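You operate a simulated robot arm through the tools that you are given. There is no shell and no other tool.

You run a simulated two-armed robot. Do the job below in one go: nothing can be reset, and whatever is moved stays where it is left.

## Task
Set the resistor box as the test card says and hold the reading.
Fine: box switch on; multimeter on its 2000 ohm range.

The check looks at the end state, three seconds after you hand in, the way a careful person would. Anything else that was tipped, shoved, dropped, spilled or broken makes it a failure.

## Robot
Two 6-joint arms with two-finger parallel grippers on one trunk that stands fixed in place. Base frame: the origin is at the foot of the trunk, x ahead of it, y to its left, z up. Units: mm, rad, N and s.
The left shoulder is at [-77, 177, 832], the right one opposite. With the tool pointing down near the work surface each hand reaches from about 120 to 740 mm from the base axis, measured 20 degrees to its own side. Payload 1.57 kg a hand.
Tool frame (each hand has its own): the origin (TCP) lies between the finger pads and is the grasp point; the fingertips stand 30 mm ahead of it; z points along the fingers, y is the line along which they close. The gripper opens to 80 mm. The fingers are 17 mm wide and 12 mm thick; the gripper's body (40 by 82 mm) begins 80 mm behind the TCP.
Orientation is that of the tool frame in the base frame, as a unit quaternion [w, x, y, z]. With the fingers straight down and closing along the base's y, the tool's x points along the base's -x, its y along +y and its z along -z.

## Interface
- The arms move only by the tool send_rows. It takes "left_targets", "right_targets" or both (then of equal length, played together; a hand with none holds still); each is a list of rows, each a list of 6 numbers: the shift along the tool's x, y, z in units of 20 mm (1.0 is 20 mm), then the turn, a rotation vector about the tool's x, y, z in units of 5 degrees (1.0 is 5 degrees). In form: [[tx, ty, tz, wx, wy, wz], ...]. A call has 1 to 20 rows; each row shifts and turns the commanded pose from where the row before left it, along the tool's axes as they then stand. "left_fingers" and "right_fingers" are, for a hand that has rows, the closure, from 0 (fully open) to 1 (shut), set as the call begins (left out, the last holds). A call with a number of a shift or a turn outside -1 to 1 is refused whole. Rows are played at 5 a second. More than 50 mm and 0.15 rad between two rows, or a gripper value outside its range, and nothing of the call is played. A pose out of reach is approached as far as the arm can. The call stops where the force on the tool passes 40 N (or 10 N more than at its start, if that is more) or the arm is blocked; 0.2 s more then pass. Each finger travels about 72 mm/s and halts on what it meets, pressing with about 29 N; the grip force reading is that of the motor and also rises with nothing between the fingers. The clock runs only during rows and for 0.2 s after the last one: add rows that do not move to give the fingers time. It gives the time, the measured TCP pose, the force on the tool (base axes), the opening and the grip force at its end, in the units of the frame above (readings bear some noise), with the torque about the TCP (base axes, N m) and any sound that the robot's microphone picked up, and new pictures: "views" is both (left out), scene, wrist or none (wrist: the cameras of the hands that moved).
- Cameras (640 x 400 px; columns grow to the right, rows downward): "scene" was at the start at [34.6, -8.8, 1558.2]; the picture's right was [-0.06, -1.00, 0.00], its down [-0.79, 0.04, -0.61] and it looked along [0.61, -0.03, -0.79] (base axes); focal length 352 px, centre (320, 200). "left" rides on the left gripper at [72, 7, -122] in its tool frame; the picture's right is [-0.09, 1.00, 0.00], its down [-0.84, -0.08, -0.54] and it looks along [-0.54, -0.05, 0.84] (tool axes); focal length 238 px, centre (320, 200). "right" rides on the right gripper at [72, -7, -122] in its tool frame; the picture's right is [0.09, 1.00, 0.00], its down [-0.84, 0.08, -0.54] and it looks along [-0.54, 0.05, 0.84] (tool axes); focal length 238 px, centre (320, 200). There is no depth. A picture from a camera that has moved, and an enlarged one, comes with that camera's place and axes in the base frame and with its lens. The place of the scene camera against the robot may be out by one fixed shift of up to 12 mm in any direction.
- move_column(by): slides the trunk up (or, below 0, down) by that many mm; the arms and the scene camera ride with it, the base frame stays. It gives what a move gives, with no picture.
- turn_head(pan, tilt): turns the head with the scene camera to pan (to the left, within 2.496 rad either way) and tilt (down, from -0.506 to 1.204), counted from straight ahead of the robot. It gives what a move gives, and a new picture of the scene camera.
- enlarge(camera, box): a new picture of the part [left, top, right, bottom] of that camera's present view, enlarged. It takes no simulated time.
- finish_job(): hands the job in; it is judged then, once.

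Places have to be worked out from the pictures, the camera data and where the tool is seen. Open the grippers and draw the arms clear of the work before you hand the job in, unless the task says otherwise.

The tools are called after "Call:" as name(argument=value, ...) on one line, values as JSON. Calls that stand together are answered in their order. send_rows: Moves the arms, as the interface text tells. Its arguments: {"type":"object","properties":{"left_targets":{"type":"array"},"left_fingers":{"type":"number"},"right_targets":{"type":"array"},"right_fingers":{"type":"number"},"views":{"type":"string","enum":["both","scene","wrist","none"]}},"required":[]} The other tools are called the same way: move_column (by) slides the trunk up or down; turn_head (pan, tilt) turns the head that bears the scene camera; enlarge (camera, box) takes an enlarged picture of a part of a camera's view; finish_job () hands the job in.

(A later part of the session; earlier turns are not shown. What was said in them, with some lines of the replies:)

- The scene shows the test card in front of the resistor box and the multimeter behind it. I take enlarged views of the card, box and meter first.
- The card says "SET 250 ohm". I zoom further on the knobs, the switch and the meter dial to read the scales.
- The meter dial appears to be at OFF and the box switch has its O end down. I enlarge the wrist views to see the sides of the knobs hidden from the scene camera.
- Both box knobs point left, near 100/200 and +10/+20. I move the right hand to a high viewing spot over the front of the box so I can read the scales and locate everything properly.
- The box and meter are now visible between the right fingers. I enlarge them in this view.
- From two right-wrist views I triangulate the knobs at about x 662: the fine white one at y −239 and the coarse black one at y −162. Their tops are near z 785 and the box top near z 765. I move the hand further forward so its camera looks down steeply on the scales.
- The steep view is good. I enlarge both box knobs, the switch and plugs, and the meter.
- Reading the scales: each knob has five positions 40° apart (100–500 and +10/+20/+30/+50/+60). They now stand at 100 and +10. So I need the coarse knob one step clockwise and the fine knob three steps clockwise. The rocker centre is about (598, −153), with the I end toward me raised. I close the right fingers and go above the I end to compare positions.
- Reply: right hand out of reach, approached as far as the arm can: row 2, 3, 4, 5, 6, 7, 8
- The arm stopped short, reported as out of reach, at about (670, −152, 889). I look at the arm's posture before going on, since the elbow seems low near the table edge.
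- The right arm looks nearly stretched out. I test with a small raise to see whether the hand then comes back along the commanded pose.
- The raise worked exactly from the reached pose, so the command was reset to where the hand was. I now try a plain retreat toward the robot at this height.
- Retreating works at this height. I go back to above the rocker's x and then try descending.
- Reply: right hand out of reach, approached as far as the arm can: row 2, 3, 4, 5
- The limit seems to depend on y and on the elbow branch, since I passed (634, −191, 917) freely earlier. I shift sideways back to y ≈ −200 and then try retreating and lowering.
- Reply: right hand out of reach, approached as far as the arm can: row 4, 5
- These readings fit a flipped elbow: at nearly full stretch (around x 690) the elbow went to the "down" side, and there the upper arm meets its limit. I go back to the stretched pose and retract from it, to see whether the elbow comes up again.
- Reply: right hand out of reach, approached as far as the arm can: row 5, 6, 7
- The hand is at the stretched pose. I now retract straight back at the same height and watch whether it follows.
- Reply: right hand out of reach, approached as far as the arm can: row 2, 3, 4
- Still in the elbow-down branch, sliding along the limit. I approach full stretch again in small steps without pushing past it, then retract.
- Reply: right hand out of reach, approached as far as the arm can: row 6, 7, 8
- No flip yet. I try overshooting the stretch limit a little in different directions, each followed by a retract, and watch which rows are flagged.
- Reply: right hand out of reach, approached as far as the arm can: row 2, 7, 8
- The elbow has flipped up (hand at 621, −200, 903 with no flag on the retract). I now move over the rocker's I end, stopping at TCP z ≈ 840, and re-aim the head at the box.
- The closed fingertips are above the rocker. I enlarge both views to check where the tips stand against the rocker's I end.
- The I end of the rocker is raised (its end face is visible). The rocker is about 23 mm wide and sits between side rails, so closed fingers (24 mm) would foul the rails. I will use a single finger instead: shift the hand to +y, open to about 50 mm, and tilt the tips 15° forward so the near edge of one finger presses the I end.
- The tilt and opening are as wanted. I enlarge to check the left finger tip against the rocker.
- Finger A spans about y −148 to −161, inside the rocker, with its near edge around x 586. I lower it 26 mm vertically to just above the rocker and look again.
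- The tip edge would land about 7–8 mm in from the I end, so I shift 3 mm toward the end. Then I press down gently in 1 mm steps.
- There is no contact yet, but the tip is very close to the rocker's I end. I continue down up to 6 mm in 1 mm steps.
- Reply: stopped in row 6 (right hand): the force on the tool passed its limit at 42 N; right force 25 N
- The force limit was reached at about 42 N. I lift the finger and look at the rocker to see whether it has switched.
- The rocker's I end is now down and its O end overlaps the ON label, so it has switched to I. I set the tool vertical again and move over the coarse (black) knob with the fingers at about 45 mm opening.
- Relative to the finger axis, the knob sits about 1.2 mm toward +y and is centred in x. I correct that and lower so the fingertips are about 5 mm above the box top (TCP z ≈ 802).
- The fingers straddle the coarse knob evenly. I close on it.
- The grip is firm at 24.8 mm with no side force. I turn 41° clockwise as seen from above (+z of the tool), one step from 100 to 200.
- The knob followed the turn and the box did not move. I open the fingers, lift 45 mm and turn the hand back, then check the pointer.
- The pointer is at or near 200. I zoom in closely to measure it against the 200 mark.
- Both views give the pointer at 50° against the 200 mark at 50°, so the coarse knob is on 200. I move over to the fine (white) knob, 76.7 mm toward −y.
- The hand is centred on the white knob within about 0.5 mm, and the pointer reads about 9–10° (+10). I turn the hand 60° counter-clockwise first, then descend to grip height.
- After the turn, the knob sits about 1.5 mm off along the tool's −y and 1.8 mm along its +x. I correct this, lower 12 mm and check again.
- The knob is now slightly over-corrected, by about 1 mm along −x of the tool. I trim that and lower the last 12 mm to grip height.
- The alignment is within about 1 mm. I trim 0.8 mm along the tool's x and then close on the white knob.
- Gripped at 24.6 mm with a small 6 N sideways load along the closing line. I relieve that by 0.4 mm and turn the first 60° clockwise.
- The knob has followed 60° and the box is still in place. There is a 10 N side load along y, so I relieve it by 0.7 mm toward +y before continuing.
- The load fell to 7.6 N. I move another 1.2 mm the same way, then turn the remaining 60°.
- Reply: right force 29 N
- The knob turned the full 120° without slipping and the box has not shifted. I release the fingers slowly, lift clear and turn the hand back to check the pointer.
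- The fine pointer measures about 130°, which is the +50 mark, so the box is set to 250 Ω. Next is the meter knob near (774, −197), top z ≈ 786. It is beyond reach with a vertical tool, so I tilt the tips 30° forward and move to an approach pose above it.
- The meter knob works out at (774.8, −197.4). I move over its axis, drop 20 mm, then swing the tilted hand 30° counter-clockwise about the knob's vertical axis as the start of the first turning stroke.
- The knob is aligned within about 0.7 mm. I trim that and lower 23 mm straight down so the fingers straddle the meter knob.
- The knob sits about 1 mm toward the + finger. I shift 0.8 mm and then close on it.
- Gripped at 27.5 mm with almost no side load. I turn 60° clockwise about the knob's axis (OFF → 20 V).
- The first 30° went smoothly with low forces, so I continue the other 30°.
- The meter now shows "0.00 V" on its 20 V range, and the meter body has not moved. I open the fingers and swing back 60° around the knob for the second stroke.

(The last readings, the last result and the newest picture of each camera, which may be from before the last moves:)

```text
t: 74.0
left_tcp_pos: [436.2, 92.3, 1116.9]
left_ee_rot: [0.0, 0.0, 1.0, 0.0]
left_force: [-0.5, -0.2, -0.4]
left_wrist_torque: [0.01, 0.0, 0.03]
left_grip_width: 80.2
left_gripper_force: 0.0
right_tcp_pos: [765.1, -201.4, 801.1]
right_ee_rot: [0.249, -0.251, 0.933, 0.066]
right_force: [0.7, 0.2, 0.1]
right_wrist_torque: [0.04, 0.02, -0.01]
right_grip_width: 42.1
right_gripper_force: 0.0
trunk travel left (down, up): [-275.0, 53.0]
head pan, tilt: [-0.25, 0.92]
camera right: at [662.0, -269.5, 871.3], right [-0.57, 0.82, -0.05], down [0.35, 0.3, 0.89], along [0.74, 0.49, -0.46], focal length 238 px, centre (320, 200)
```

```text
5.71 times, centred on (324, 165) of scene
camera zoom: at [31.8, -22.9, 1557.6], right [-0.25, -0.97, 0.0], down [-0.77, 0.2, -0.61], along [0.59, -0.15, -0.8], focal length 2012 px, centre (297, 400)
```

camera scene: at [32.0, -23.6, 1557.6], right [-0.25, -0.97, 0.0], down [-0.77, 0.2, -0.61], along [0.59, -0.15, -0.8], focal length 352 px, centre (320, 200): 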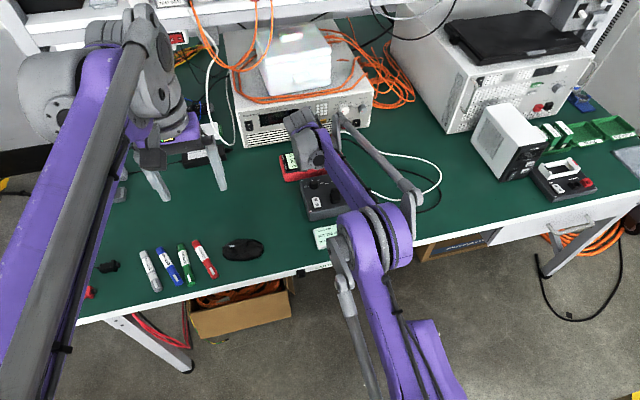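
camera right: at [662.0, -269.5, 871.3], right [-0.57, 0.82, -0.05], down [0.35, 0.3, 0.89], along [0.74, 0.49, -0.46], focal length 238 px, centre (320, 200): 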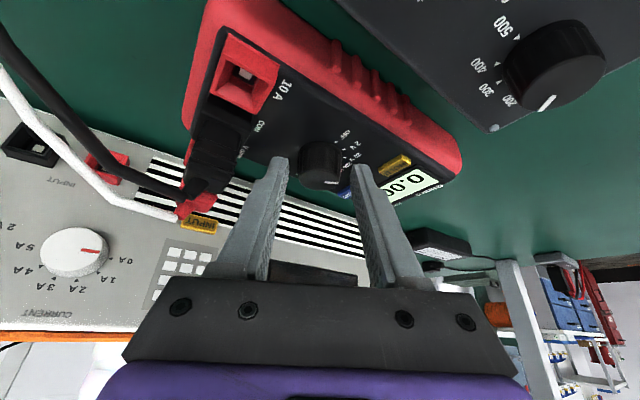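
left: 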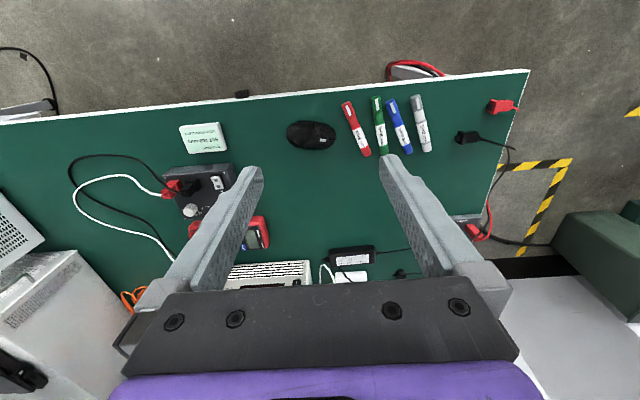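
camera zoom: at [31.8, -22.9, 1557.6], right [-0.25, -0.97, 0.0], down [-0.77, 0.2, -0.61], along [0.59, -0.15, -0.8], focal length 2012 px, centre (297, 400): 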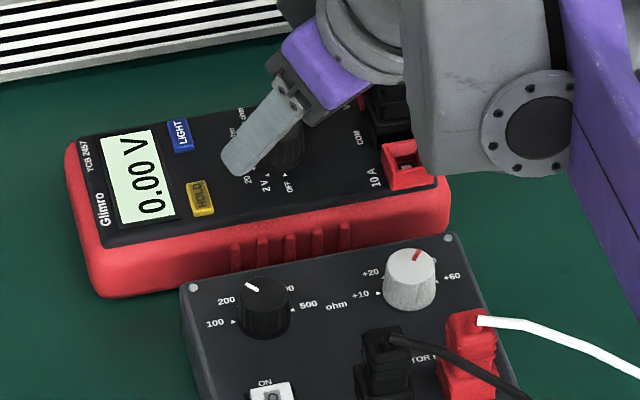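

The knob is centred between the fingers. I close and make the second 60° stroke (20 V → 200 Ω).

Call:
send_rows(right_targets=[[0, 0, 0, 0, 0, 0], [0, 0, 0, 0, 0, 0], [0, 0, 0, 0, 0, 0], [0, 0, 0, 0, 0, 0]], right_fingers=1, views="none")

Call:
send_rows(right_targets=[[-0.0017, 0.0436, 0.001, 0.5, 0, 0.866], [-0.0017, 0.0436, 0.001, 0.5, 0, 0.866], [-0.0017, 0.0436, 0.001, 0.5, 0, 0.866], [-0.0017, 0.0436, 0.001, 0.5, 0, 0.866], [-0.0017, 0.0436, 0.001, 0.5, 0, 0.866], [-0.0017, 0.0436, 0.001, 0.5, 0, 0.866], [-0.0017, 0.0436, 0.001, 0.5, 0, 0.866], [-0.0017, 0.0436, 0.001, 0.5, 0, 0.866], [-0.0017, 0.0436, 0.001, 0.5, 0, 0.866], [-0.0017, 0.0436, 0.001, 0.5, 0, 0.866], [-0.0017, 0.0436, 0.001, 0.5, 0, 0.866], [-0.0017, 0.0436, 0.001, 0.5, 0, 0.866], [0, 0, 0, 0, 0, 0]], views="both")

Call:
enlarge(camera="right", box=[256, 80, 512, 200])

Call:
enlarge(camera="scene", box=[276, 130, 372, 200])

```text
t: 75.0
left_tcp_pos: [436.7, 91.9, 1116.8]
left_ee_rot: [0.0, 0.0, 1.0, 0.0]
left_force: [-0.3, -0.5, 0.3]
left_wrist_torque: [-0.02, 0.01, 0.0]
left_grip_width: 80.1
left_gripper_force: 0.1
right_tcp_pos: [766.5, -202.0, 800.9]
right_ee_rot: [0.249, -0.251, 0.933, 0.066]
right_force: [1.7, -1.5, 1.2]
right_wrist_torque: [-0.06, -0.07, -0.01]
right_grip_width: 27.3
right_gripper_force: 29.1
trunk travel left (down, up): [-275.0, 53.0]
head pan, tilt: [-0.25, 0.92]
```

```text
t: 77.8
left_tcp_pos: [435.5, 91.6, 1117.6]
left_ee_rot: [-0.001, 0.0, 1.0, 0.0]
left_force: [-0.1, 0.4, 0.6]
left_wrist_torque: [-0.01, 0.02, 0.0]
left_grip_width: 80.1
left_gripper_force: 0.0
right_tcp_pos: [763.8, -191.3, 799.1]
right_ee_rot: [0.25, 0.251, 0.933, -0.068]
right_force: [2.8, -2.4, 7.3]
right_wrist_torque: [0.12, 0.17, 0.0]
right_grip_width: 27.8
right_gripper_force: 29.9
trunk travel left (down, up): [-275.0, 53.0]
head pan, tilt: [-0.25, 0.92]
camera scene: at [31.5, -23.1, 1557.7], right [-0.25, -0.97, 0.0], down [-0.77, 0.2, -0.61], along [0.59, -0.15, -0.8], focal length 352 px, centre (320, 200)
camera right: at [654.5, -135.7, 871.1], right [0.43, 0.9, -0.05], down [0.43, -0.16, 0.89], along [0.79, -0.4, -0.46], focal length 238 px, centre (320, 200)
```

scene: 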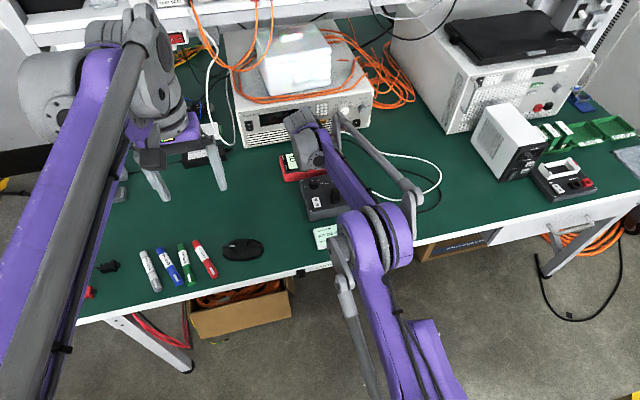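
right: 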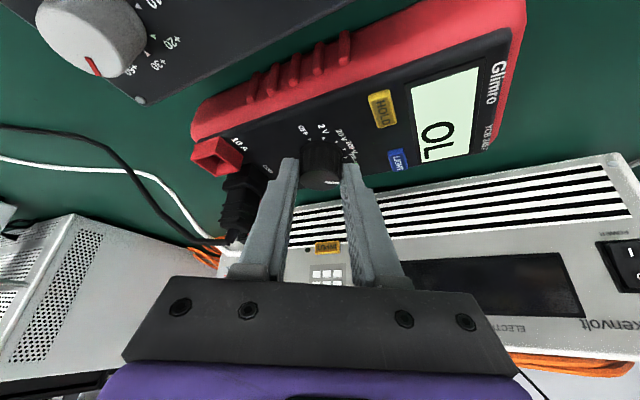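

```text
2.50 times, centred on (384, 140) of right
camera zoom: at [654.5, -135.7, 871.1], right [0.43, 0.9, -0.05], down [0.43, -0.16, 0.89], along [0.79, -0.4, -0.46], focal length 596 px, centre (160, 350)
```

zoom: 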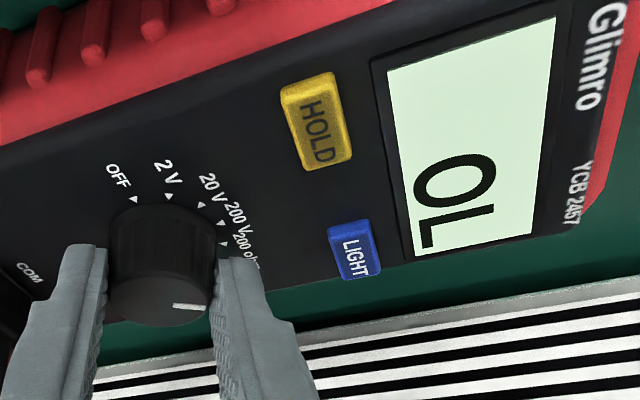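

```text
5.71 times, centred on (324, 165) of scene
camera zoom: at [31.5, -23.1, 1557.7], right [-0.25, -0.97, 0.0], down [-0.77, 0.2, -0.61], along [0.59, -0.15, -0.8], focal length 2012 px, centre (297, 400)
```

zoom: 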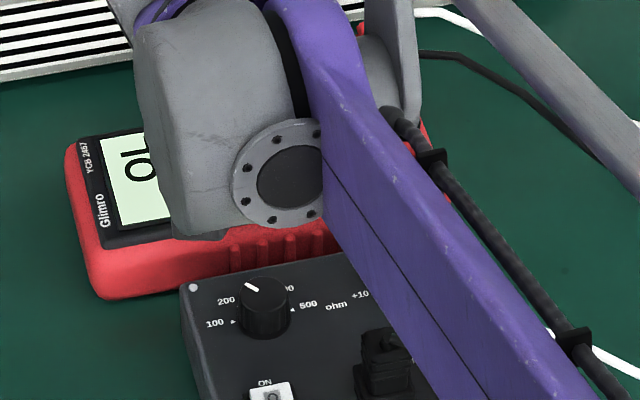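

The display reads "OL" on the 200 Ω range, as expected for 250 Ω. I open, swing back 30°, and check centring before the last 30° stroke to 2000 Ω.

Call:
send_rows(right_targets=[[0, 0, 0, 0, 0, 0], [0, 0, 0, 0, 0, 0], [0, 0, 0, 0, 0, 0], [-0.0017, -0.0436, 0.001, -0.5, 0, -0.866], [-0.0017, -0.0436, 0.001, -0.5, 0, -0.866], [-0.0017, -0.0436, 0.001, -0.5, 0, -0.866], [-0.0017, -0.0436, 0.001, -0.5, 0, -0.866], [-0.0017, -0.0436, 0.001, -0.5, 0, -0.866], [-0.0017, -0.0436, 0.001, -0.5, 0, -0.866], [-0.0017, -0.0436, 0.001, -0.5, 0, -0.866], [-0.0017, -0.0436, 0.001, -0.5, 0, -0.866], [-0.0017, -0.0436, 0.001, -0.5, 0, -0.866], [0, 0, 0, 0, 0, 0]], right_fingers=0.475, views="wrist")

Call:
enlarge(camera="right", box=[256, 120, 384, 200])

Call:
enlarge(camera="scene", box=[276, 130, 372, 200])

```text
t: 80.6
left_tcp_pos: [436.4, 92.6, 1117.6]
left_ee_rot: [0.001, -0.001, 1.0, 0.0]
left_force: [-0.2, 0.0, -0.4]
left_wrist_torque: [0.0, 0.0, -0.02]
left_grip_width: 79.8
left_gripper_force: 0.0
right_tcp_pos: [763.5, -199.1, 801.4]
right_ee_rot: [0.256, -0.127, 0.958, 0.033]
right_force: [-0.2, 0.2, 0.3]
right_wrist_torque: [0.0, 0.02, -0.04]
right_grip_width: 42.0
right_gripper_force: 0.0
trunk travel left (down, up): [-275.0, 53.0]
head pan, tilt: [-0.25, 0.92]
camera right: at [646.4, -238.0, 871.3], right [-0.34, 0.94, -0.05], down [0.42, 0.19, 0.89], along [0.84, 0.28, -0.46], focal length 238 px, centre (320, 200)
```

right: 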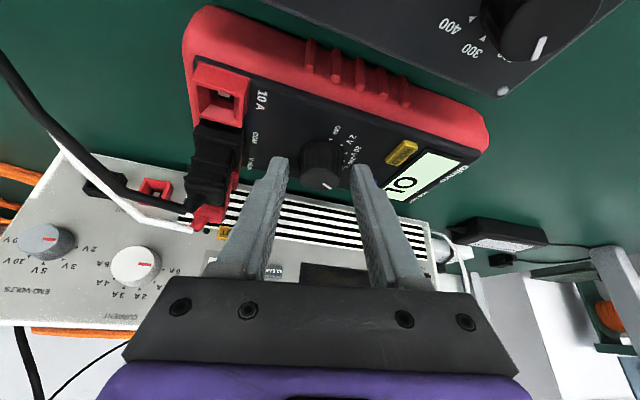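

```text
5.00 times, centred on (320, 160) of right
camera zoom: at [646.4, -238.0, 871.3], right [-0.34, 0.94, -0.05], down [0.42, 0.19, 0.89], along [0.84, 0.28, -0.46], focal length 1192 px, centre (320, 400)
```

zoom: 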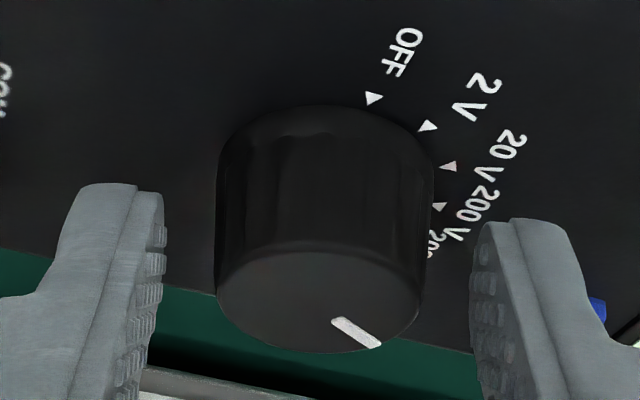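

```text
5.71 times, centred on (324, 165) of scene
camera zoom: at [31.9, -22.8, 1557.6], right [-0.25, -0.97, 0.0], down [-0.77, 0.2, -0.61], along [0.59, -0.15, -0.8], focal length 2012 px, centre (297, 400)
```

zoom: 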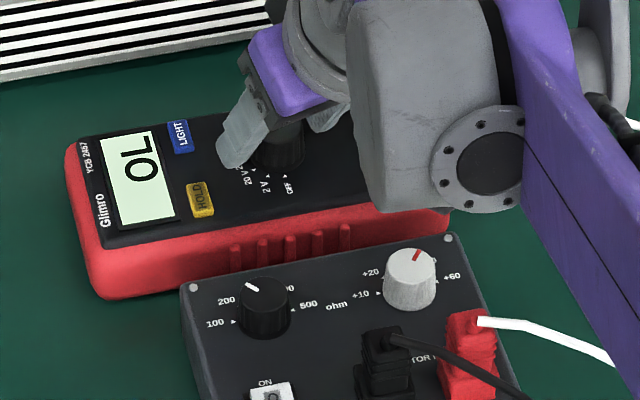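

The knob is about 1 mm toward the + finger; I trim 0.7 mm, close and turn the last 30° to the 2000 Ω range.

Call:
send_rows(right_targets=[[0, 0.035, 0, 0, 0, 0], [0, 0, 0, 0, 0, 0]], views="none")

Call:
send_rows(right_targets=[[0, 0, 0, 0, 0, 0], [0, 0, 0, 0, 0, 0], [0, 0, 0, 0, 0, 0], [0, 0, 0, 0, 0, 0]], right_fingers=1, views="none")

Call:
send_rows(right_targets=[[-0.0017, 0.0436, 0.001, 0.5, 0, 0.866], [-0.0017, 0.0436, 0.001, 0.5, 0, 0.866], [-0.0017, 0.0436, 0.001, 0.5, 0, 0.866], [-0.0017, 0.0436, 0.001, 0.5, 0, 0.866], [-0.0017, 0.0436, 0.001, 0.5, 0, 0.866], [-0.0017, 0.0436, 0.001, 0.5, 0, 0.866], [0, 0, 0, 0, 0, 0]], views="wrist")

Call:
enlarge(camera="right", box=[256, 80, 512, 200])

Call:
enlarge(camera="scene", box=[276, 130, 372, 200])

```text
t: 81.2
left_tcp_pos: [436.8, 90.8, 1117.5]
left_ee_rot: [-0.001, 0.0, 1.0, 0.0]
left_force: [0.3, -0.3, 0.5]
left_wrist_torque: [-0.03, 0.02, -0.01]
left_grip_width: 80.1
left_gripper_force: 0.0
right_tcp_pos: [763.8, -198.1, 801.4]
right_ee_rot: [0.257, -0.126, 0.957, 0.033]
right_force: [-0.8, 1.1, 0.0]
right_wrist_torque: [-0.01, 0.02, 0.02]
right_grip_width: 42.2
right_gripper_force: 0.0
trunk travel left (down, up): [-275.0, 53.0]
head pan, tilt: [-0.25, 0.92]
```

```text
t: 82.2
left_tcp_pos: [436.5, 92.2, 1116.8]
left_ee_rot: [0.0, 0.0, 1.0, 0.0]
left_force: [-0.3, 0.4, 0.1]
left_wrist_torque: [0.0, 0.02, 0.02]
left_grip_width: 80.1
left_gripper_force: 0.1
right_tcp_pos: [763.3, -198.1, 801.8]
right_ee_rot: [0.256, -0.126, 0.958, 0.033]
right_force: [1.5, -2.3, 1.7]
right_wrist_torque: [-0.08, -0.04, 0.02]
right_grip_width: 27.4
right_gripper_force: 28.8
trunk travel left (down, up): [-275.0, 53.0]
head pan, tilt: [-0.25, 0.92]
```

```text
t: 83.8
left_tcp_pos: [435.8, 92.0, 1116.3]
left_ee_rot: [0.001, 0.0, 1.0, 0.0]
left_force: [1.0, -0.5, -0.6]
left_wrist_torque: [-0.03, 0.01, 0.02]
left_grip_width: 80.1
left_gripper_force: 0.0
right_tcp_pos: [762.3, -191.8, 801.3]
right_ee_rot: [0.256, 0.127, 0.958, -0.035]
right_force: [8.8, -6.6, 8.7]
right_wrist_torque: [-0.28, -0.53, -0.06]
right_grip_width: 27.7
right_gripper_force: 28.6
trunk travel left (down, up): [-275.0, 53.0]
head pan, tilt: [-0.25, 0.92]
camera right: at [642.4, -168.4, 871.4], right [0.18, 0.98, -0.05], down [0.46, -0.04, 0.89], along [0.87, -0.18, -0.46], focal length 238 px, centre (320, 200)
```

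right: 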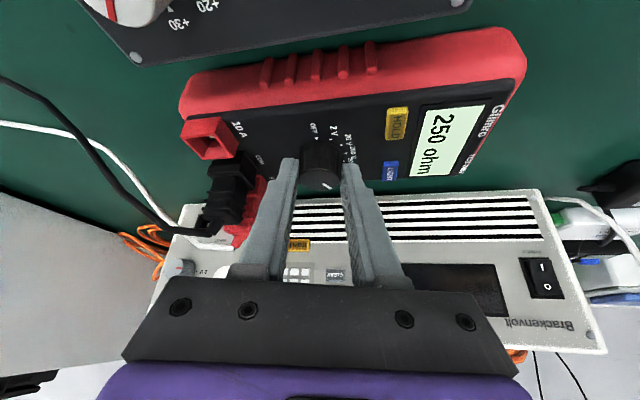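

```text
2.50 times, centred on (384, 140) of right
camera zoom: at [642.4, -168.4, 871.4], right [0.18, 0.98, -0.05], down [0.46, -0.04, 0.89], along [0.87, -0.18, -0.46], focal length 596 px, centre (160, 350)
```

zoom: 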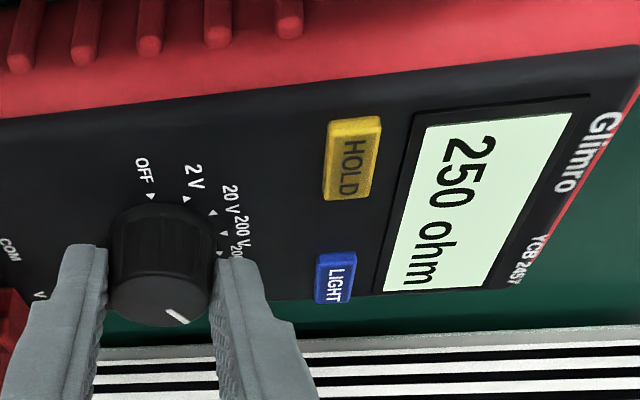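

```text
5.71 times, centred on (324, 165) of scene
camera zoom: at [32.0, -23.6, 1557.6], right [-0.25, -0.97, 0.0], down [-0.77, 0.2, -0.61], along [0.59, -0.15, -0.8], focal length 2012 px, centre (297, 400)
```

zoom: 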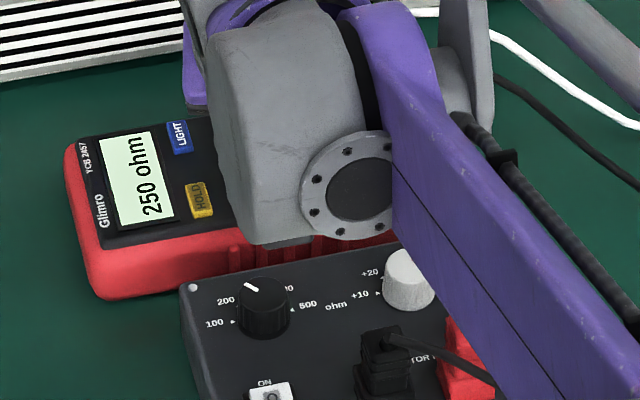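

The display now reads "250 ohm" on the 2000 Ω range. I open the fingers and lift straight up 40 mm, then verify that the reading and knob stay put.

Call:
send_rows(right_targets=[[0, 0, 0, 0, 0, 0], [0, 0, 0, 0, 0, 0], [0, 0, 0, 0, 0, 0], [-0.25, 0, -0.433, 0, 0, 0], [-0.5, 0, -0.866, 0, 0, 0], [-0.25, 0, -0.433, 0, 0, 0], [0, 0, 0, 0, 0, 0]], right_fingers=0.475, views="wrist")

Call:
enlarge(camera="right", box=[256, 60, 512, 180])

Call:
enlarge(camera="scene", box=[276, 130, 372, 200])

```text
t: 85.4
left_tcp_pos: [436.3, 92.3, 1117.3]
left_ee_rot: [0.0, -0.001, 1.0, 0.0]
left_force: [0.1, 0.9, -0.4]
left_wrist_torque: [0.01, -0.04, 0.02]
left_grip_width: 79.8
left_gripper_force: 0.2
right_tcp_pos: [763.2, -191.9, 840.9]
right_ee_rot: [0.257, 0.126, 0.958, -0.035]
right_force: [0.5, 0.1, 0.3]
right_wrist_torque: [0.0, 0.0, -0.02]
right_grip_width: 42.0
right_gripper_force: 0.2
trunk travel left (down, up): [-275.0, 53.0]
head pan, tilt: [-0.25, 0.92]
camera right: at [642.7, -167.3, 911.2], right [0.18, 0.98, -0.05], down [0.46, -0.04, 0.89], along [0.87, -0.18, -0.46], focal length 238 px, centre (320, 200)
```

right: 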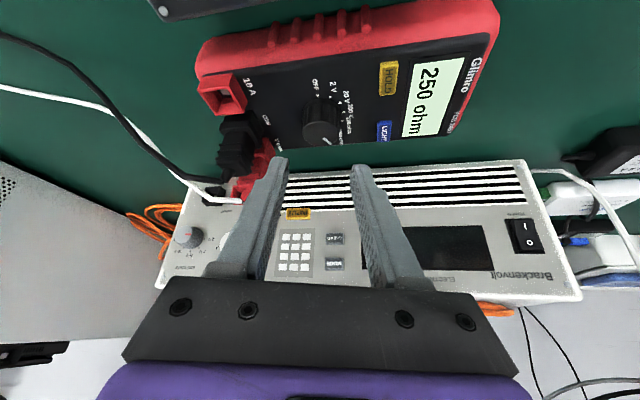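

```text
2.50 times, centred on (384, 120) of right
camera zoom: at [642.7, -167.3, 911.2], right [0.18, 0.98, -0.05], down [0.46, -0.04, 0.89], along [0.87, -0.18, -0.46], focal length 596 px, centre (160, 400)
```

zoom: 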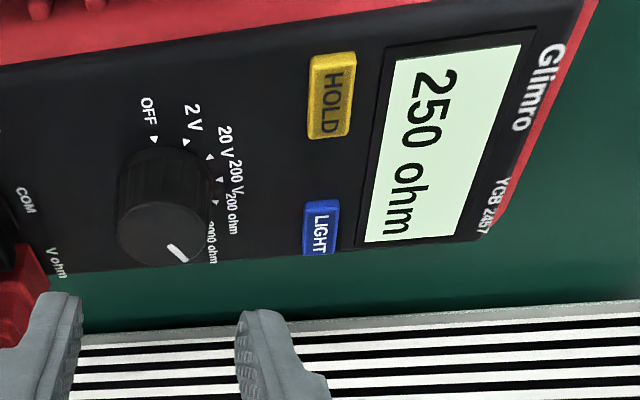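

```text
5.71 times, centred on (324, 165) of scene
camera zoom: at [32.1, -23.0, 1557.6], right [-0.25, -0.97, 0.0], down [-0.77, 0.2, -0.61], along [0.59, -0.15, -0.8], focal length 2012 px, centre (297, 400)
```

zoom: 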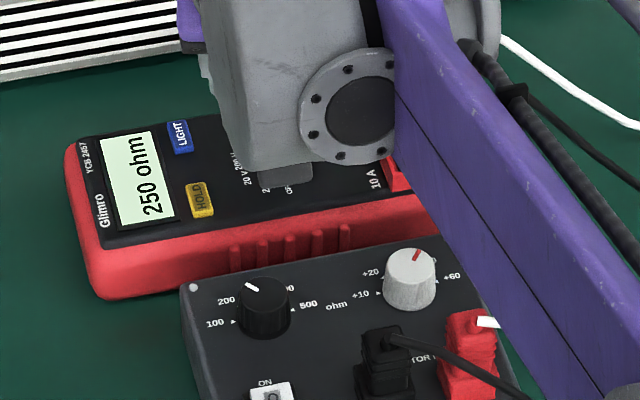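

The reading holds at 250 Ω. Next is HOLD: I close the fingers, square the hand, move above the HOLD button at about (749.5, −148.6), and roll 15° so one closed fingertip corner leads.

Call:
send_rows(right_targets=[[0, 0, 0, -0.5, 0, -0.866], [0, 0, 0, -0.5, 0, -0.866], [0, 0, 0, -0.5, 0, -0.866], [0.397, 0.782, -0.012, 0, 0, 0], [0.397, 0.782, -0.012, 0, 0, 0], [0.397, 0.782, -0.012, 0, 0, 0], [0, 0, 0, -0.866, 0, 0.5], [0, 0, 0, -0.866, 0, 0.5], [0, 0, 0, -0.866, 0, 0.5], [0, 0, 0, 0, 0, 0]], right_fingers=1, views="both")

Call:
enlarge(camera="right", box=[240, 70, 400, 190])

Call:
enlarge(camera="scene", box=[276, 130, 372, 200])

```text
t: 87.6
left_tcp_pos: [438.0, 92.2, 1117.6]
left_ee_rot: [0.0, 0.0, 1.0, 0.0]
left_force: [0.2, 0.6, 0.0]
left_wrist_torque: [-0.02, 0.0, -0.02]
left_grip_width: 80.0
left_gripper_force: 0.0
right_tcp_pos: [742.5, -144.1, 831.3]
right_ee_rot: [0.256, 0.034, 0.958, 0.126]
right_force: [-1.1, -0.4, -0.6]
right_wrist_torque: [-0.02, 0.02, 0.01]
right_grip_width: 0.1
right_gripper_force: 21.2
trunk travel left (down, up): [-275.0, 53.0]
head pan, tilt: [-0.25, 0.92]
camera scene: at [31.9, -22.7, 1557.6], right [-0.25, -0.97, 0.0], down [-0.77, 0.2, -0.61], along [0.59, -0.15, -0.8], focal length 352 px, centre (320, 200)
camera right: at [618.6, -170.1, 895.9], right [-0.08, 0.97, 0.21], down [0.45, -0.15, 0.88], along [0.89, 0.17, -0.43], focal length 238 px, centre (320, 200)
```

scene: 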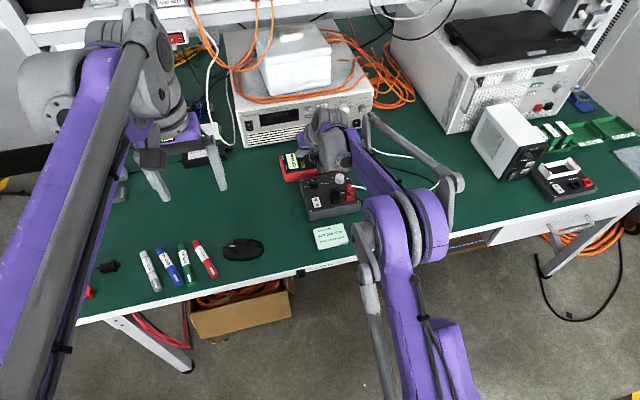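
right: 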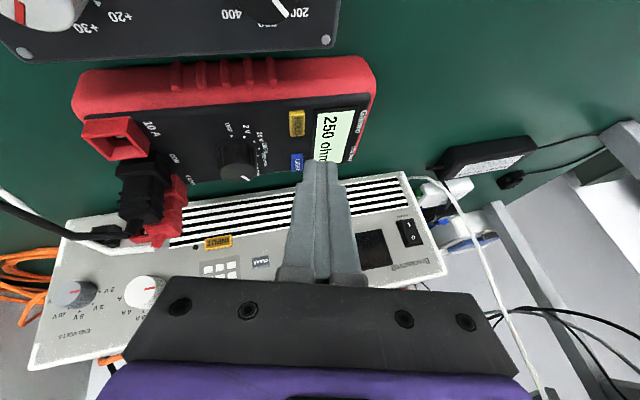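

```text
3.33 times, centred on (320, 130) of right
camera zoom: at [618.6, -170.1, 895.9], right [-0.08, 0.97, 0.21], down [0.45, -0.15, 0.88], along [0.89, 0.17, -0.43], focal length 794 px, centre (320, 433)
```

zoom: 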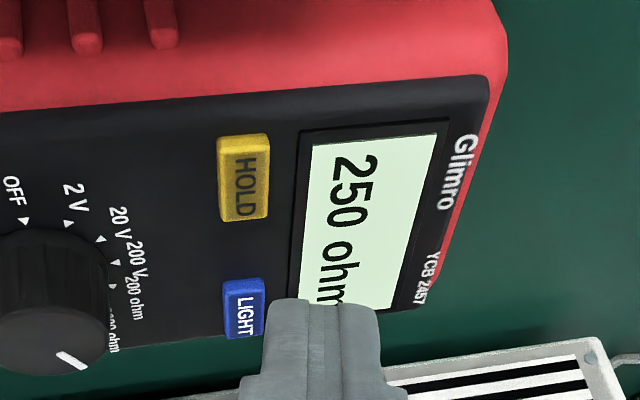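

```text
5.71 times, centred on (324, 165) of scene
camera zoom: at [31.9, -22.7, 1557.6], right [-0.25, -0.97, 0.0], down [-0.77, 0.2, -0.61], along [0.59, -0.15, -0.8], focal length 2012 px, centre (297, 400)
```

zoom: 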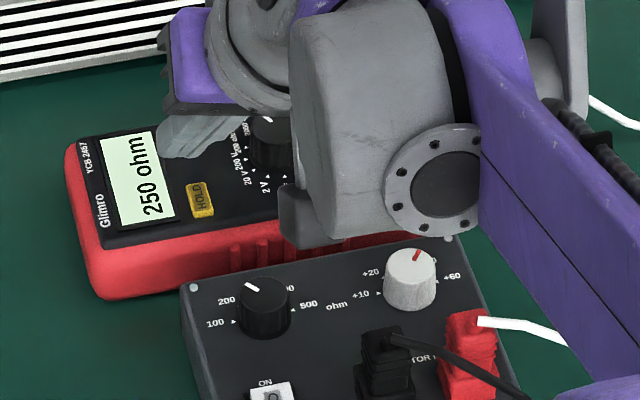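

The fingertip corner will land within about 1.5 mm of the HOLD centre. I trim and lower 24 mm, stopping a few mm above the button to check.

Call:
send_rows(right_targets=[[0.068, 0.024, -0.032, 0, 0, 0], [0.29, -0.155, 0.502, 0, 0, 0], [0.29, -0.155, 0.502, 0, 0, 0], [0, 0, 0, 0, 0, 0]], views="wrist")

Call:
enlarge(camera="right", box=[256, 100, 384, 180])

Call:
enlarge(camera="scene", box=[284, 140, 340, 175])

```text
t: 88.6
left_tcp_pos: [436.9, 92.0, 1116.6]
left_ee_rot: [0.0, 0.0, 1.0, 0.0]
left_force: [0.6, -0.7, -0.1]
left_wrist_torque: [0.01, 0.05, -0.02]
left_grip_width: 80.0
left_gripper_force: 0.0
right_tcp_pos: [740.9, -145.2, 805.6]
right_ee_rot: [0.257, 0.033, 0.958, 0.125]
right_force: [-0.4, 0.3, 0.0]
right_wrist_torque: [-0.02, -0.02, 0.03]
right_grip_width: 0.0
right_gripper_force: 21.5
trunk travel left (down, up): [-275.0, 53.0]
head pan, tilt: [-0.25, 0.92]
camera right: at [617.5, -170.3, 871.5], right [-0.08, 0.97, 0.21], down [0.45, -0.15, 0.88], along [0.89, 0.17, -0.43], focal length 238 px, centre (320, 200)
```

right: 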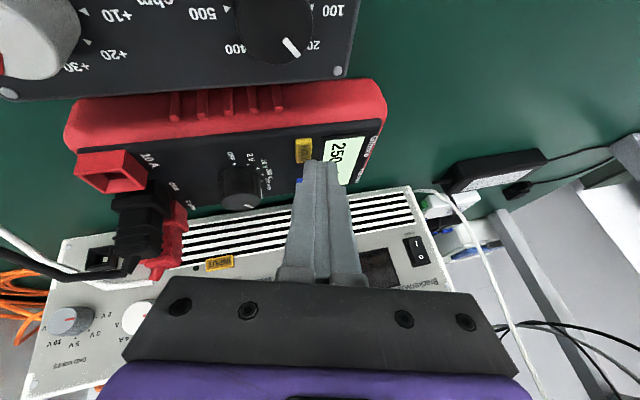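

```text
5.00 times, centred on (320, 140) of right
camera zoom: at [617.5, -170.3, 871.5], right [-0.08, 0.97, 0.21], down [0.45, -0.15, 0.88], along [0.89, 0.17, -0.43], focal length 1192 px, centre (320, 500)
```

zoom: 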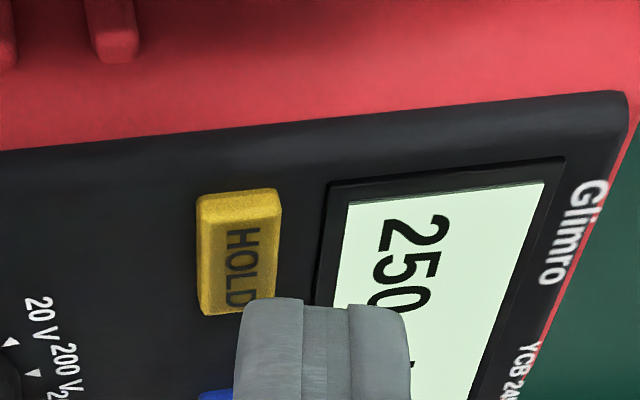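

```text
11.43 times, centred on (312, 158) of scene
camera zoom: at [31.9, -22.9, 1557.6], right [-0.25, -0.97, 0.0], down [-0.77, 0.2, -0.61], along [0.59, -0.15, -0.8], focal length 4023 px, centre (411, 686)
```

zoom: 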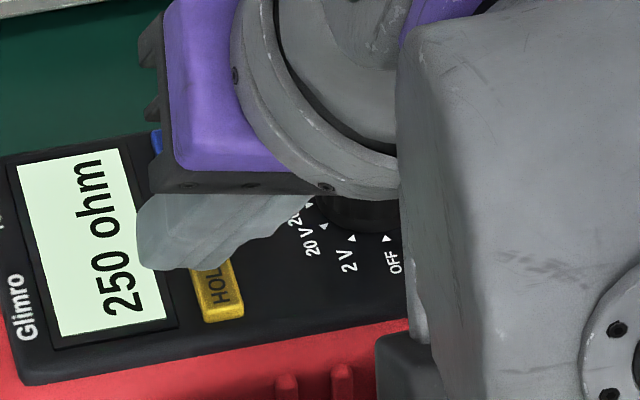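

The corner is above HOLD, about 4 mm far of its centre. I shift 3 mm nearer and lower gently in 1 mm steps.

Call:
send_rows(right_targets=[[0.13, 0, -0.075, 0, 0, 0], [0.0242, -0.0129, 0.0418, 0, 0, 0], [0.0242, -0.0129, 0.0418, 0, 0, 0], [0.0242, -0.0129, 0.0418, 0, 0, 0], [0.0242, -0.0129, 0.0418, 0, 0, 0], [0, 0, 0, 0, 0, 0]], views="wrist")

Call:
enlarge(camera="right", box=[256, 100, 384, 180])

Call:
enlarge(camera="scene", box=[284, 140, 340, 175])

```text
t: 90.0
left_tcp_pos: [437.0, 92.3, 1117.5]
left_ee_rot: [0.001, 0.0, 1.0, 0.0]
left_force: [0.4, 0.7, -0.1]
left_wrist_torque: [-0.02, 0.01, -0.01]
left_grip_width: 80.1
left_gripper_force: 0.0
right_tcp_pos: [735.9, -146.8, 801.8]
right_ee_rot: [0.257, 0.033, 0.958, 0.125]
right_force: [0.8, -0.6, -0.4]
right_wrist_torque: [0.04, -0.01, 0.02]
right_grip_width: 0.1
right_gripper_force: 20.5
trunk travel left (down, up): [-275.0, 53.0]
head pan, tilt: [-0.25, 0.92]
camera right: at [613.6, -170.4, 868.4], right [-0.08, 0.97, 0.21], down [0.45, -0.15, 0.88], along [0.89, 0.17, -0.43], focal length 238 px, centre (320, 200)
```

right: 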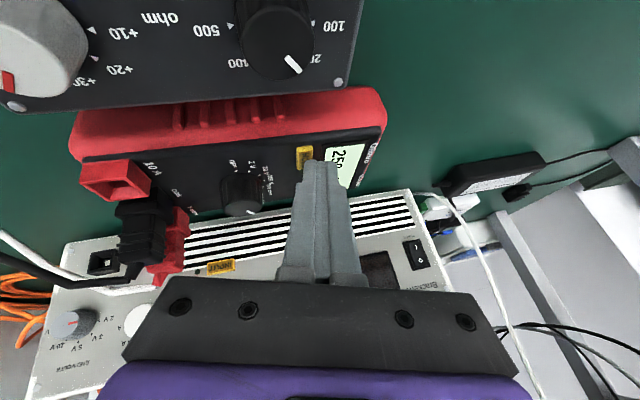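

```text
5.00 times, centred on (320, 140) of right
camera zoom: at [613.6, -170.4, 868.4], right [-0.08, 0.97, 0.21], down [0.45, -0.15, 0.88], along [0.89, 0.17, -0.43], focal length 1192 px, centre (320, 500)
```

zoom: 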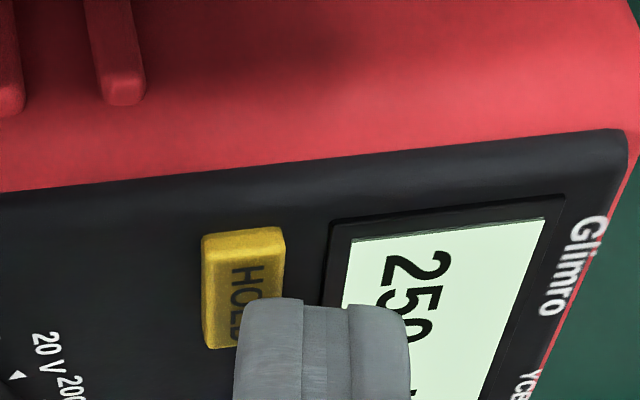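

```text
11.43 times, centred on (312, 158) of scene
camera zoom: at [32.0, -23.0, 1557.6], right [-0.25, -0.97, 0.0], down [-0.77, 0.2, -0.61], along [0.59, -0.15, -0.8], focal length 4023 px, centre (411, 686)
```

zoom: 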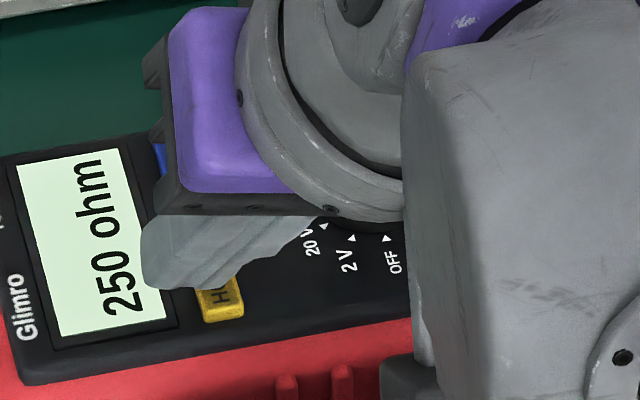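

The corner is now right over the HOLD centre, just above contact. I press on in small steps, checking the force and the display.

Call:
send_rows(right_targets=[[0.0242, -0.0129, 0.0418, 0, 0, 0], [0.0242, -0.0129, 0.0418, 0, 0, 0], [0.0242, -0.0129, 0.0418, 0, 0, 0], [0, 0, 0, 0, 0, 0]], views="none")

Call:
enlarge(camera="right", box=[256, 100, 384, 180])

Call:
enlarge(camera="scene", box=[284, 140, 340, 175])

```text
t: 91.0
left_tcp_pos: [436.3, 91.2, 1118.1]
left_ee_rot: [0.0, 0.001, 1.0, 0.0]
left_force: [-0.4, 0.2, -0.8]
left_wrist_torque: [-0.02, -0.02, -0.02]
left_grip_width: 80.1
left_gripper_force: 0.0
right_tcp_pos: [737.6, -146.7, 799.4]
right_ee_rot: [0.257, 0.034, 0.958, 0.125]
right_force: [0.3, 0.1, 3.0]
right_wrist_torque: [0.02, -0.05, -0.01]
right_grip_width: 0.0
right_gripper_force: 21.0
trunk travel left (down, up): [-275.0, 53.0]
head pan, tilt: [-0.25, 0.92]
heard: click
```

```text
5.00 times, centred on (320, 140) of right
camera zoom: at [613.8, -171.2, 865.1], right [-0.08, 0.97, 0.21], down [0.45, -0.15, 0.88], along [0.89, 0.17, -0.43], focal length 1192 px, centre (320, 500)
```

zoom: 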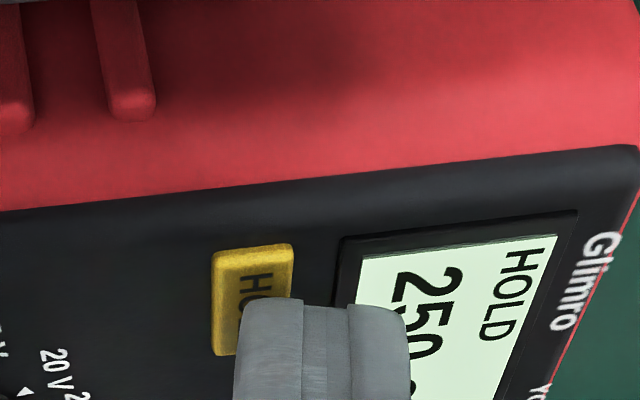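

```text
11.43 times, centred on (312, 158) of scene
camera zoom: at [31.6, -22.9, 1557.6], right [-0.25, -0.97, 0.0], down [-0.77, 0.2, -0.61], along [0.59, -0.15, -0.8], focal length 4023 px, centre (411, 686)
```

zoom: 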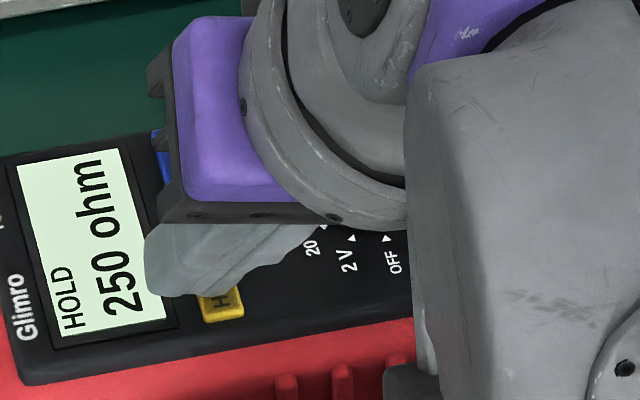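

A click was heard and the display shows "HOLD 250 ohm". I lift the hand straight up off the button.

Call:
send_rows(right_targets=[[-0.1208, 0.0647, -0.2091, 0, 0, 0], [-0.483, 0.2588, -0.8365, 0, 0, 0], [-0.483, 0.2588, -0.8365, 0, 0, 0], [-0.483, 0.2588, -0.8365, 0, 0, 0], [-0.483, 0.2588, -0.8365, 0, 0, 0], [0, 0, 0, 0, 0, 0]], views="both")

Call:
enlarge(camera="scene", box=[276, 130, 372, 220])

```text
t: 92.4
left_tcp_pos: [436.2, 92.7, 1117.4]
left_ee_rot: [0.0, 0.0, 1.0, 0.0]
left_force: [-0.3, -0.1, -0.3]
left_wrist_torque: [0.01, 0.0, 0.01]
left_grip_width: 80.1
left_gripper_force: 0.1
right_tcp_pos: [736.0, -146.1, 882.2]
right_ee_rot: [0.256, 0.034, 0.958, 0.126]
right_force: [-0.1, 0.4, -0.5]
right_wrist_torque: [0.0, -0.01, -0.03]
right_grip_width: 0.0
right_gripper_force: 21.1
trunk travel left (down, up): [-275.0, 53.0]
head pan, tilt: [-0.25, 0.92]
camera scene: at [32.2, -23.1, 1557.6], right [-0.25, -0.97, 0.0], down [-0.77, 0.2, -0.61], along [0.59, -0.15, -0.8], focal length 352 px, centre (320, 200)
camera right: at [613.6, -170.5, 949.2], right [-0.08, 0.97, 0.21], down [0.45, -0.15, 0.88], along [0.89, 0.17, -0.43], focal length 238 px, centre (320, 200)
```

scene: 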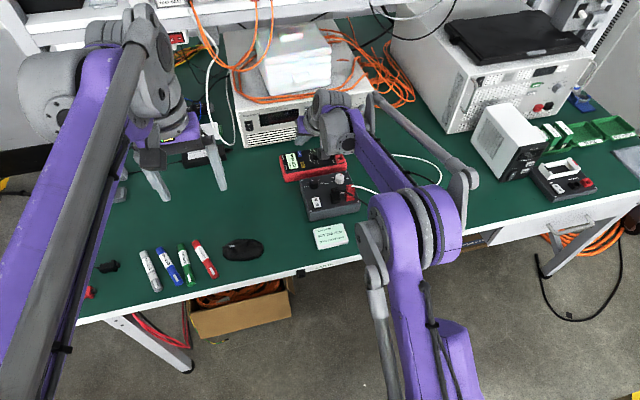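
right: 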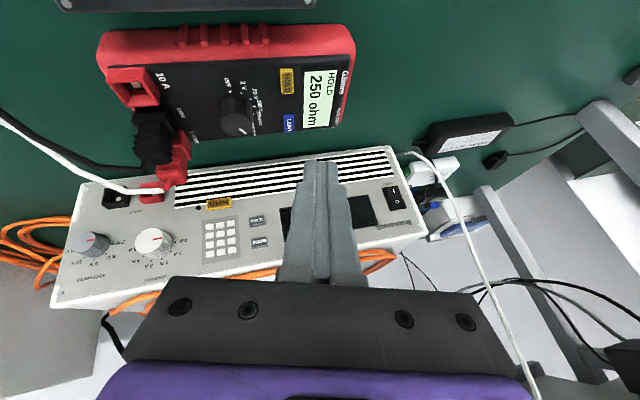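

```text
4.44 times, centred on (324, 175) of scene
camera zoom: at [32.2, -23.1, 1557.6], right [-0.25, -0.97, 0.0], down [-0.77, 0.2, -0.61], along [0.59, -0.15, -0.8], focal length 1564 px, centre (302, 311)
```

zoom: 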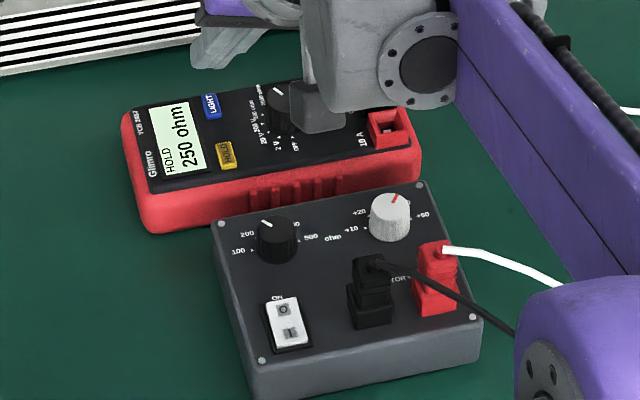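

HOLD and 250 Ω stay on the display. I withdraw the right hand back and up toward the robot, over the box with ample clearance.

Call:
send_rows(right_targets=[[0.745, 0.065, -0.709, 0, 0, 0], [0.745, 0.065, -0.709, 0, 0, 0], [0.745, 0.065, -0.709, 0, 0, 0], [0.745, 0.065, -0.709, 0, 0, 0], [0.745, 0.065, -0.709, 0, 0, 0], [0.745, 0.065, -0.709, 0, 0, 0], [0.745, 0.065, -0.709, 0, 0, 0], [0.745, 0.065, -0.709, 0, 0, 0], [0.745, 0.065, -0.709, 0, 0, 0], [0.745, 0.065, -0.709, 0, 0, 0], [0, 0, 0, 0, 0, 0]], views="none")

Call:
send_rows(right_targets=[[0, 0, 0, 0.866, 0, -0.5], [0, 0, 0, 0.866, 0, -0.5], [0, 0, 0, 0.866, 0, -0.5], [0, 0, 0, 0, 1, 0], [0, 0, 0, 0, 1, 0], [0, 0, 0, 0, 1, 0], [0, 0, 0, 0, 1, 0], [0, 0, 0, 0, 1, 0], [0, 0, 0, 0, 1, 0], [0.5, -0.9, -0.8, 0, 0, 0], [0.5, -0.9, -0.8, 0, 0, 0], [0.5, -0.9, -0.8, 0, 0, 0], [0.5, -0.9, -0.8, 0, 0, 0], [0.5, -0.9, -0.8, 0, 0, 0], [0.5, -0.9, -0.8, 0, 0, 0], [0.5, -0.9, -0.8, 0, 0, 0], [0, -0.9, -0.5, 0, 0, 0], [0, 0, 0, 0, 0, 0]], right_fingers=0, views="both")

```text
t: 94.8
left_tcp_pos: [436.0, 91.8, 1117.7]
left_ee_rot: [0.0, 0.0, 1.0, 0.0]
left_force: [0.2, -0.4, -0.5]
left_wrist_torque: [-0.02, 0.03, 0.03]
left_grip_width: 80.3
left_gripper_force: 0.1
right_tcp_pos: [536.8, -145.3, 935.1]
right_ee_rot: [0.256, 0.035, 0.958, 0.126]
right_force: [-0.4, 0.2, 0.7]
right_wrist_torque: [0.0, 0.01, -0.02]
right_grip_width: 0.0
right_gripper_force: 21.2
trunk travel left (down, up): [-275.0, 53.0]
head pan, tilt: [-0.25, 0.92]
```

```text
t: 98.6
left_tcp_pos: [436.4, 92.9, 1117.9]
left_ee_rot: [0.0, 0.0, 1.0, 0.0]
left_force: [0.3, 0.3, -0.3]
left_wrist_torque: [-0.01, 0.03, 0.01]
left_grip_width: 79.7
left_gripper_force: 0.1
right_tcp_pos: [466.4, -290.1, 1057.7]
right_ee_rot: [0.0, 0.0, 1.0, -0.001]
right_force: [0.0, 0.5, -0.2]
right_wrist_torque: [0.02, 0.02, 0.02]
right_grip_width: 80.0
right_gripper_force: 0.0
trunk travel left (down, up): [-275.0, 53.0]
head pan, tilt: [-0.25, 0.92]
camera scene: at [31.8, -22.7, 1557.6], right [-0.25, -0.97, 0.0], down [-0.77, 0.2, -0.61], along [0.59, -0.15, -0.8], focal length 352 px, centre (320, 200)
camera right: at [395.7, -297.0, 1179.5], right [-0.09, 1.0, 0.0], down [0.84, 0.08, 0.54], along [0.54, 0.05, -0.84], focal length 238 px, centre (320, 200)
```

scene: 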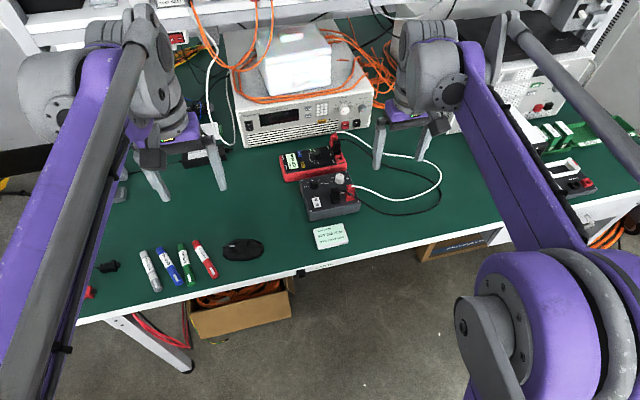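
right: 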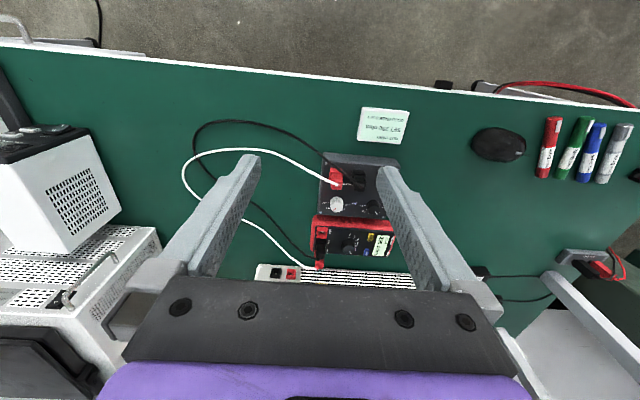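

The arms are clear and the grippers open. I take a last close look at the box and meter before handing in.

Call:
enlarge(camera="scene", box=[276, 140, 372, 225])

Call:
enlarge(camera="scene", box=[280, 144, 328, 180])

Call:
enlarge(camera="scene", box=[298, 168, 362, 212])

```text
4.71 times, centred on (324, 182) of scene
camera zoom: at [31.8, -22.7, 1557.6], right [-0.25, -0.97, 0.0], down [-0.77, 0.2, -0.61], along [0.59, -0.15, -0.8], focal length 1656 px, centre (301, 282)
```

zoom: 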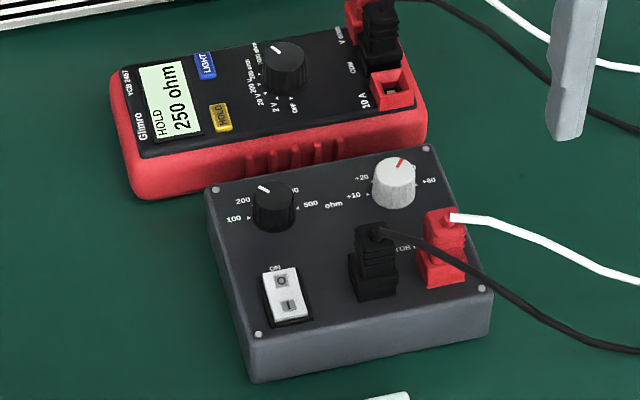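

```text
11.11 times, centred on (304, 162) of scene
camera zoom: at [31.8, -22.7, 1557.6], right [-0.25, -0.97, 0.0], down [-0.77, 0.2, -0.61], along [0.59, -0.15, -0.8], focal length 3911 px, centre (498, 622)
```

zoom: 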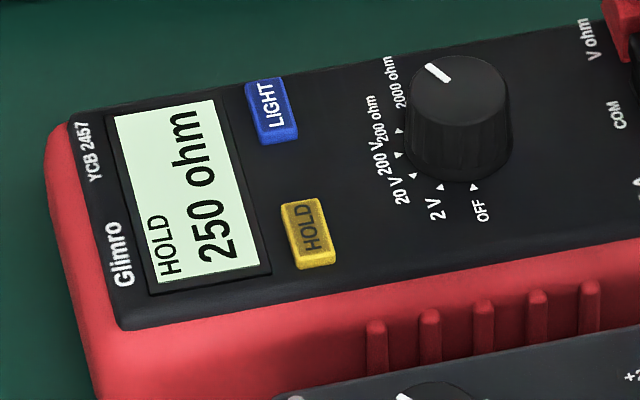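

```text
9.09 times, centred on (330, 190) of scene
camera zoom: at [31.8, -22.7, 1557.6], right [-0.25, -0.97, 0.0], down [-0.77, 0.2, -0.61], along [0.59, -0.15, -0.8], focal length 3200 px, centre (229, 291)
```

zoom: 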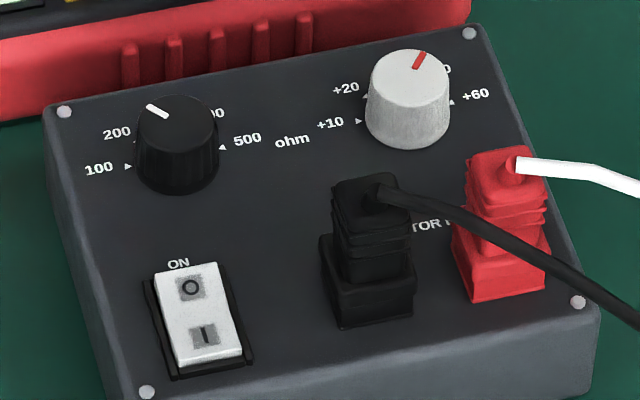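

All the marks check out: the box is on at 200 + 50, and the meter is on its 2000 Ω range with "HOLD 250 ohm" on the display. Nothing else was disturbed and the arms are clear, so I hand in.

Call:
finish_job()

```text
The job is handed in.
```

The resistor box is set to 250 Ω as the test card says, and the multimeter is holding the reading: its display shows "HOLD 250 ohm".

- **Box:** the switch is on (I end down). The coarse knob is on 200 and the fine knob is on +50.
- **Meter:** it is on the 2000 Ω range. HOLD was pressed once, with a click, and the display still read the same afterwards.
- **Surroundings:** I saw no shift in the box, meter, leads or test card in the last pictures. Both grippers are open and the arms are clear of the work.

The card also says "GOOD FROM 3.20 V". The task did not ask for anything with it, so I left it alone.
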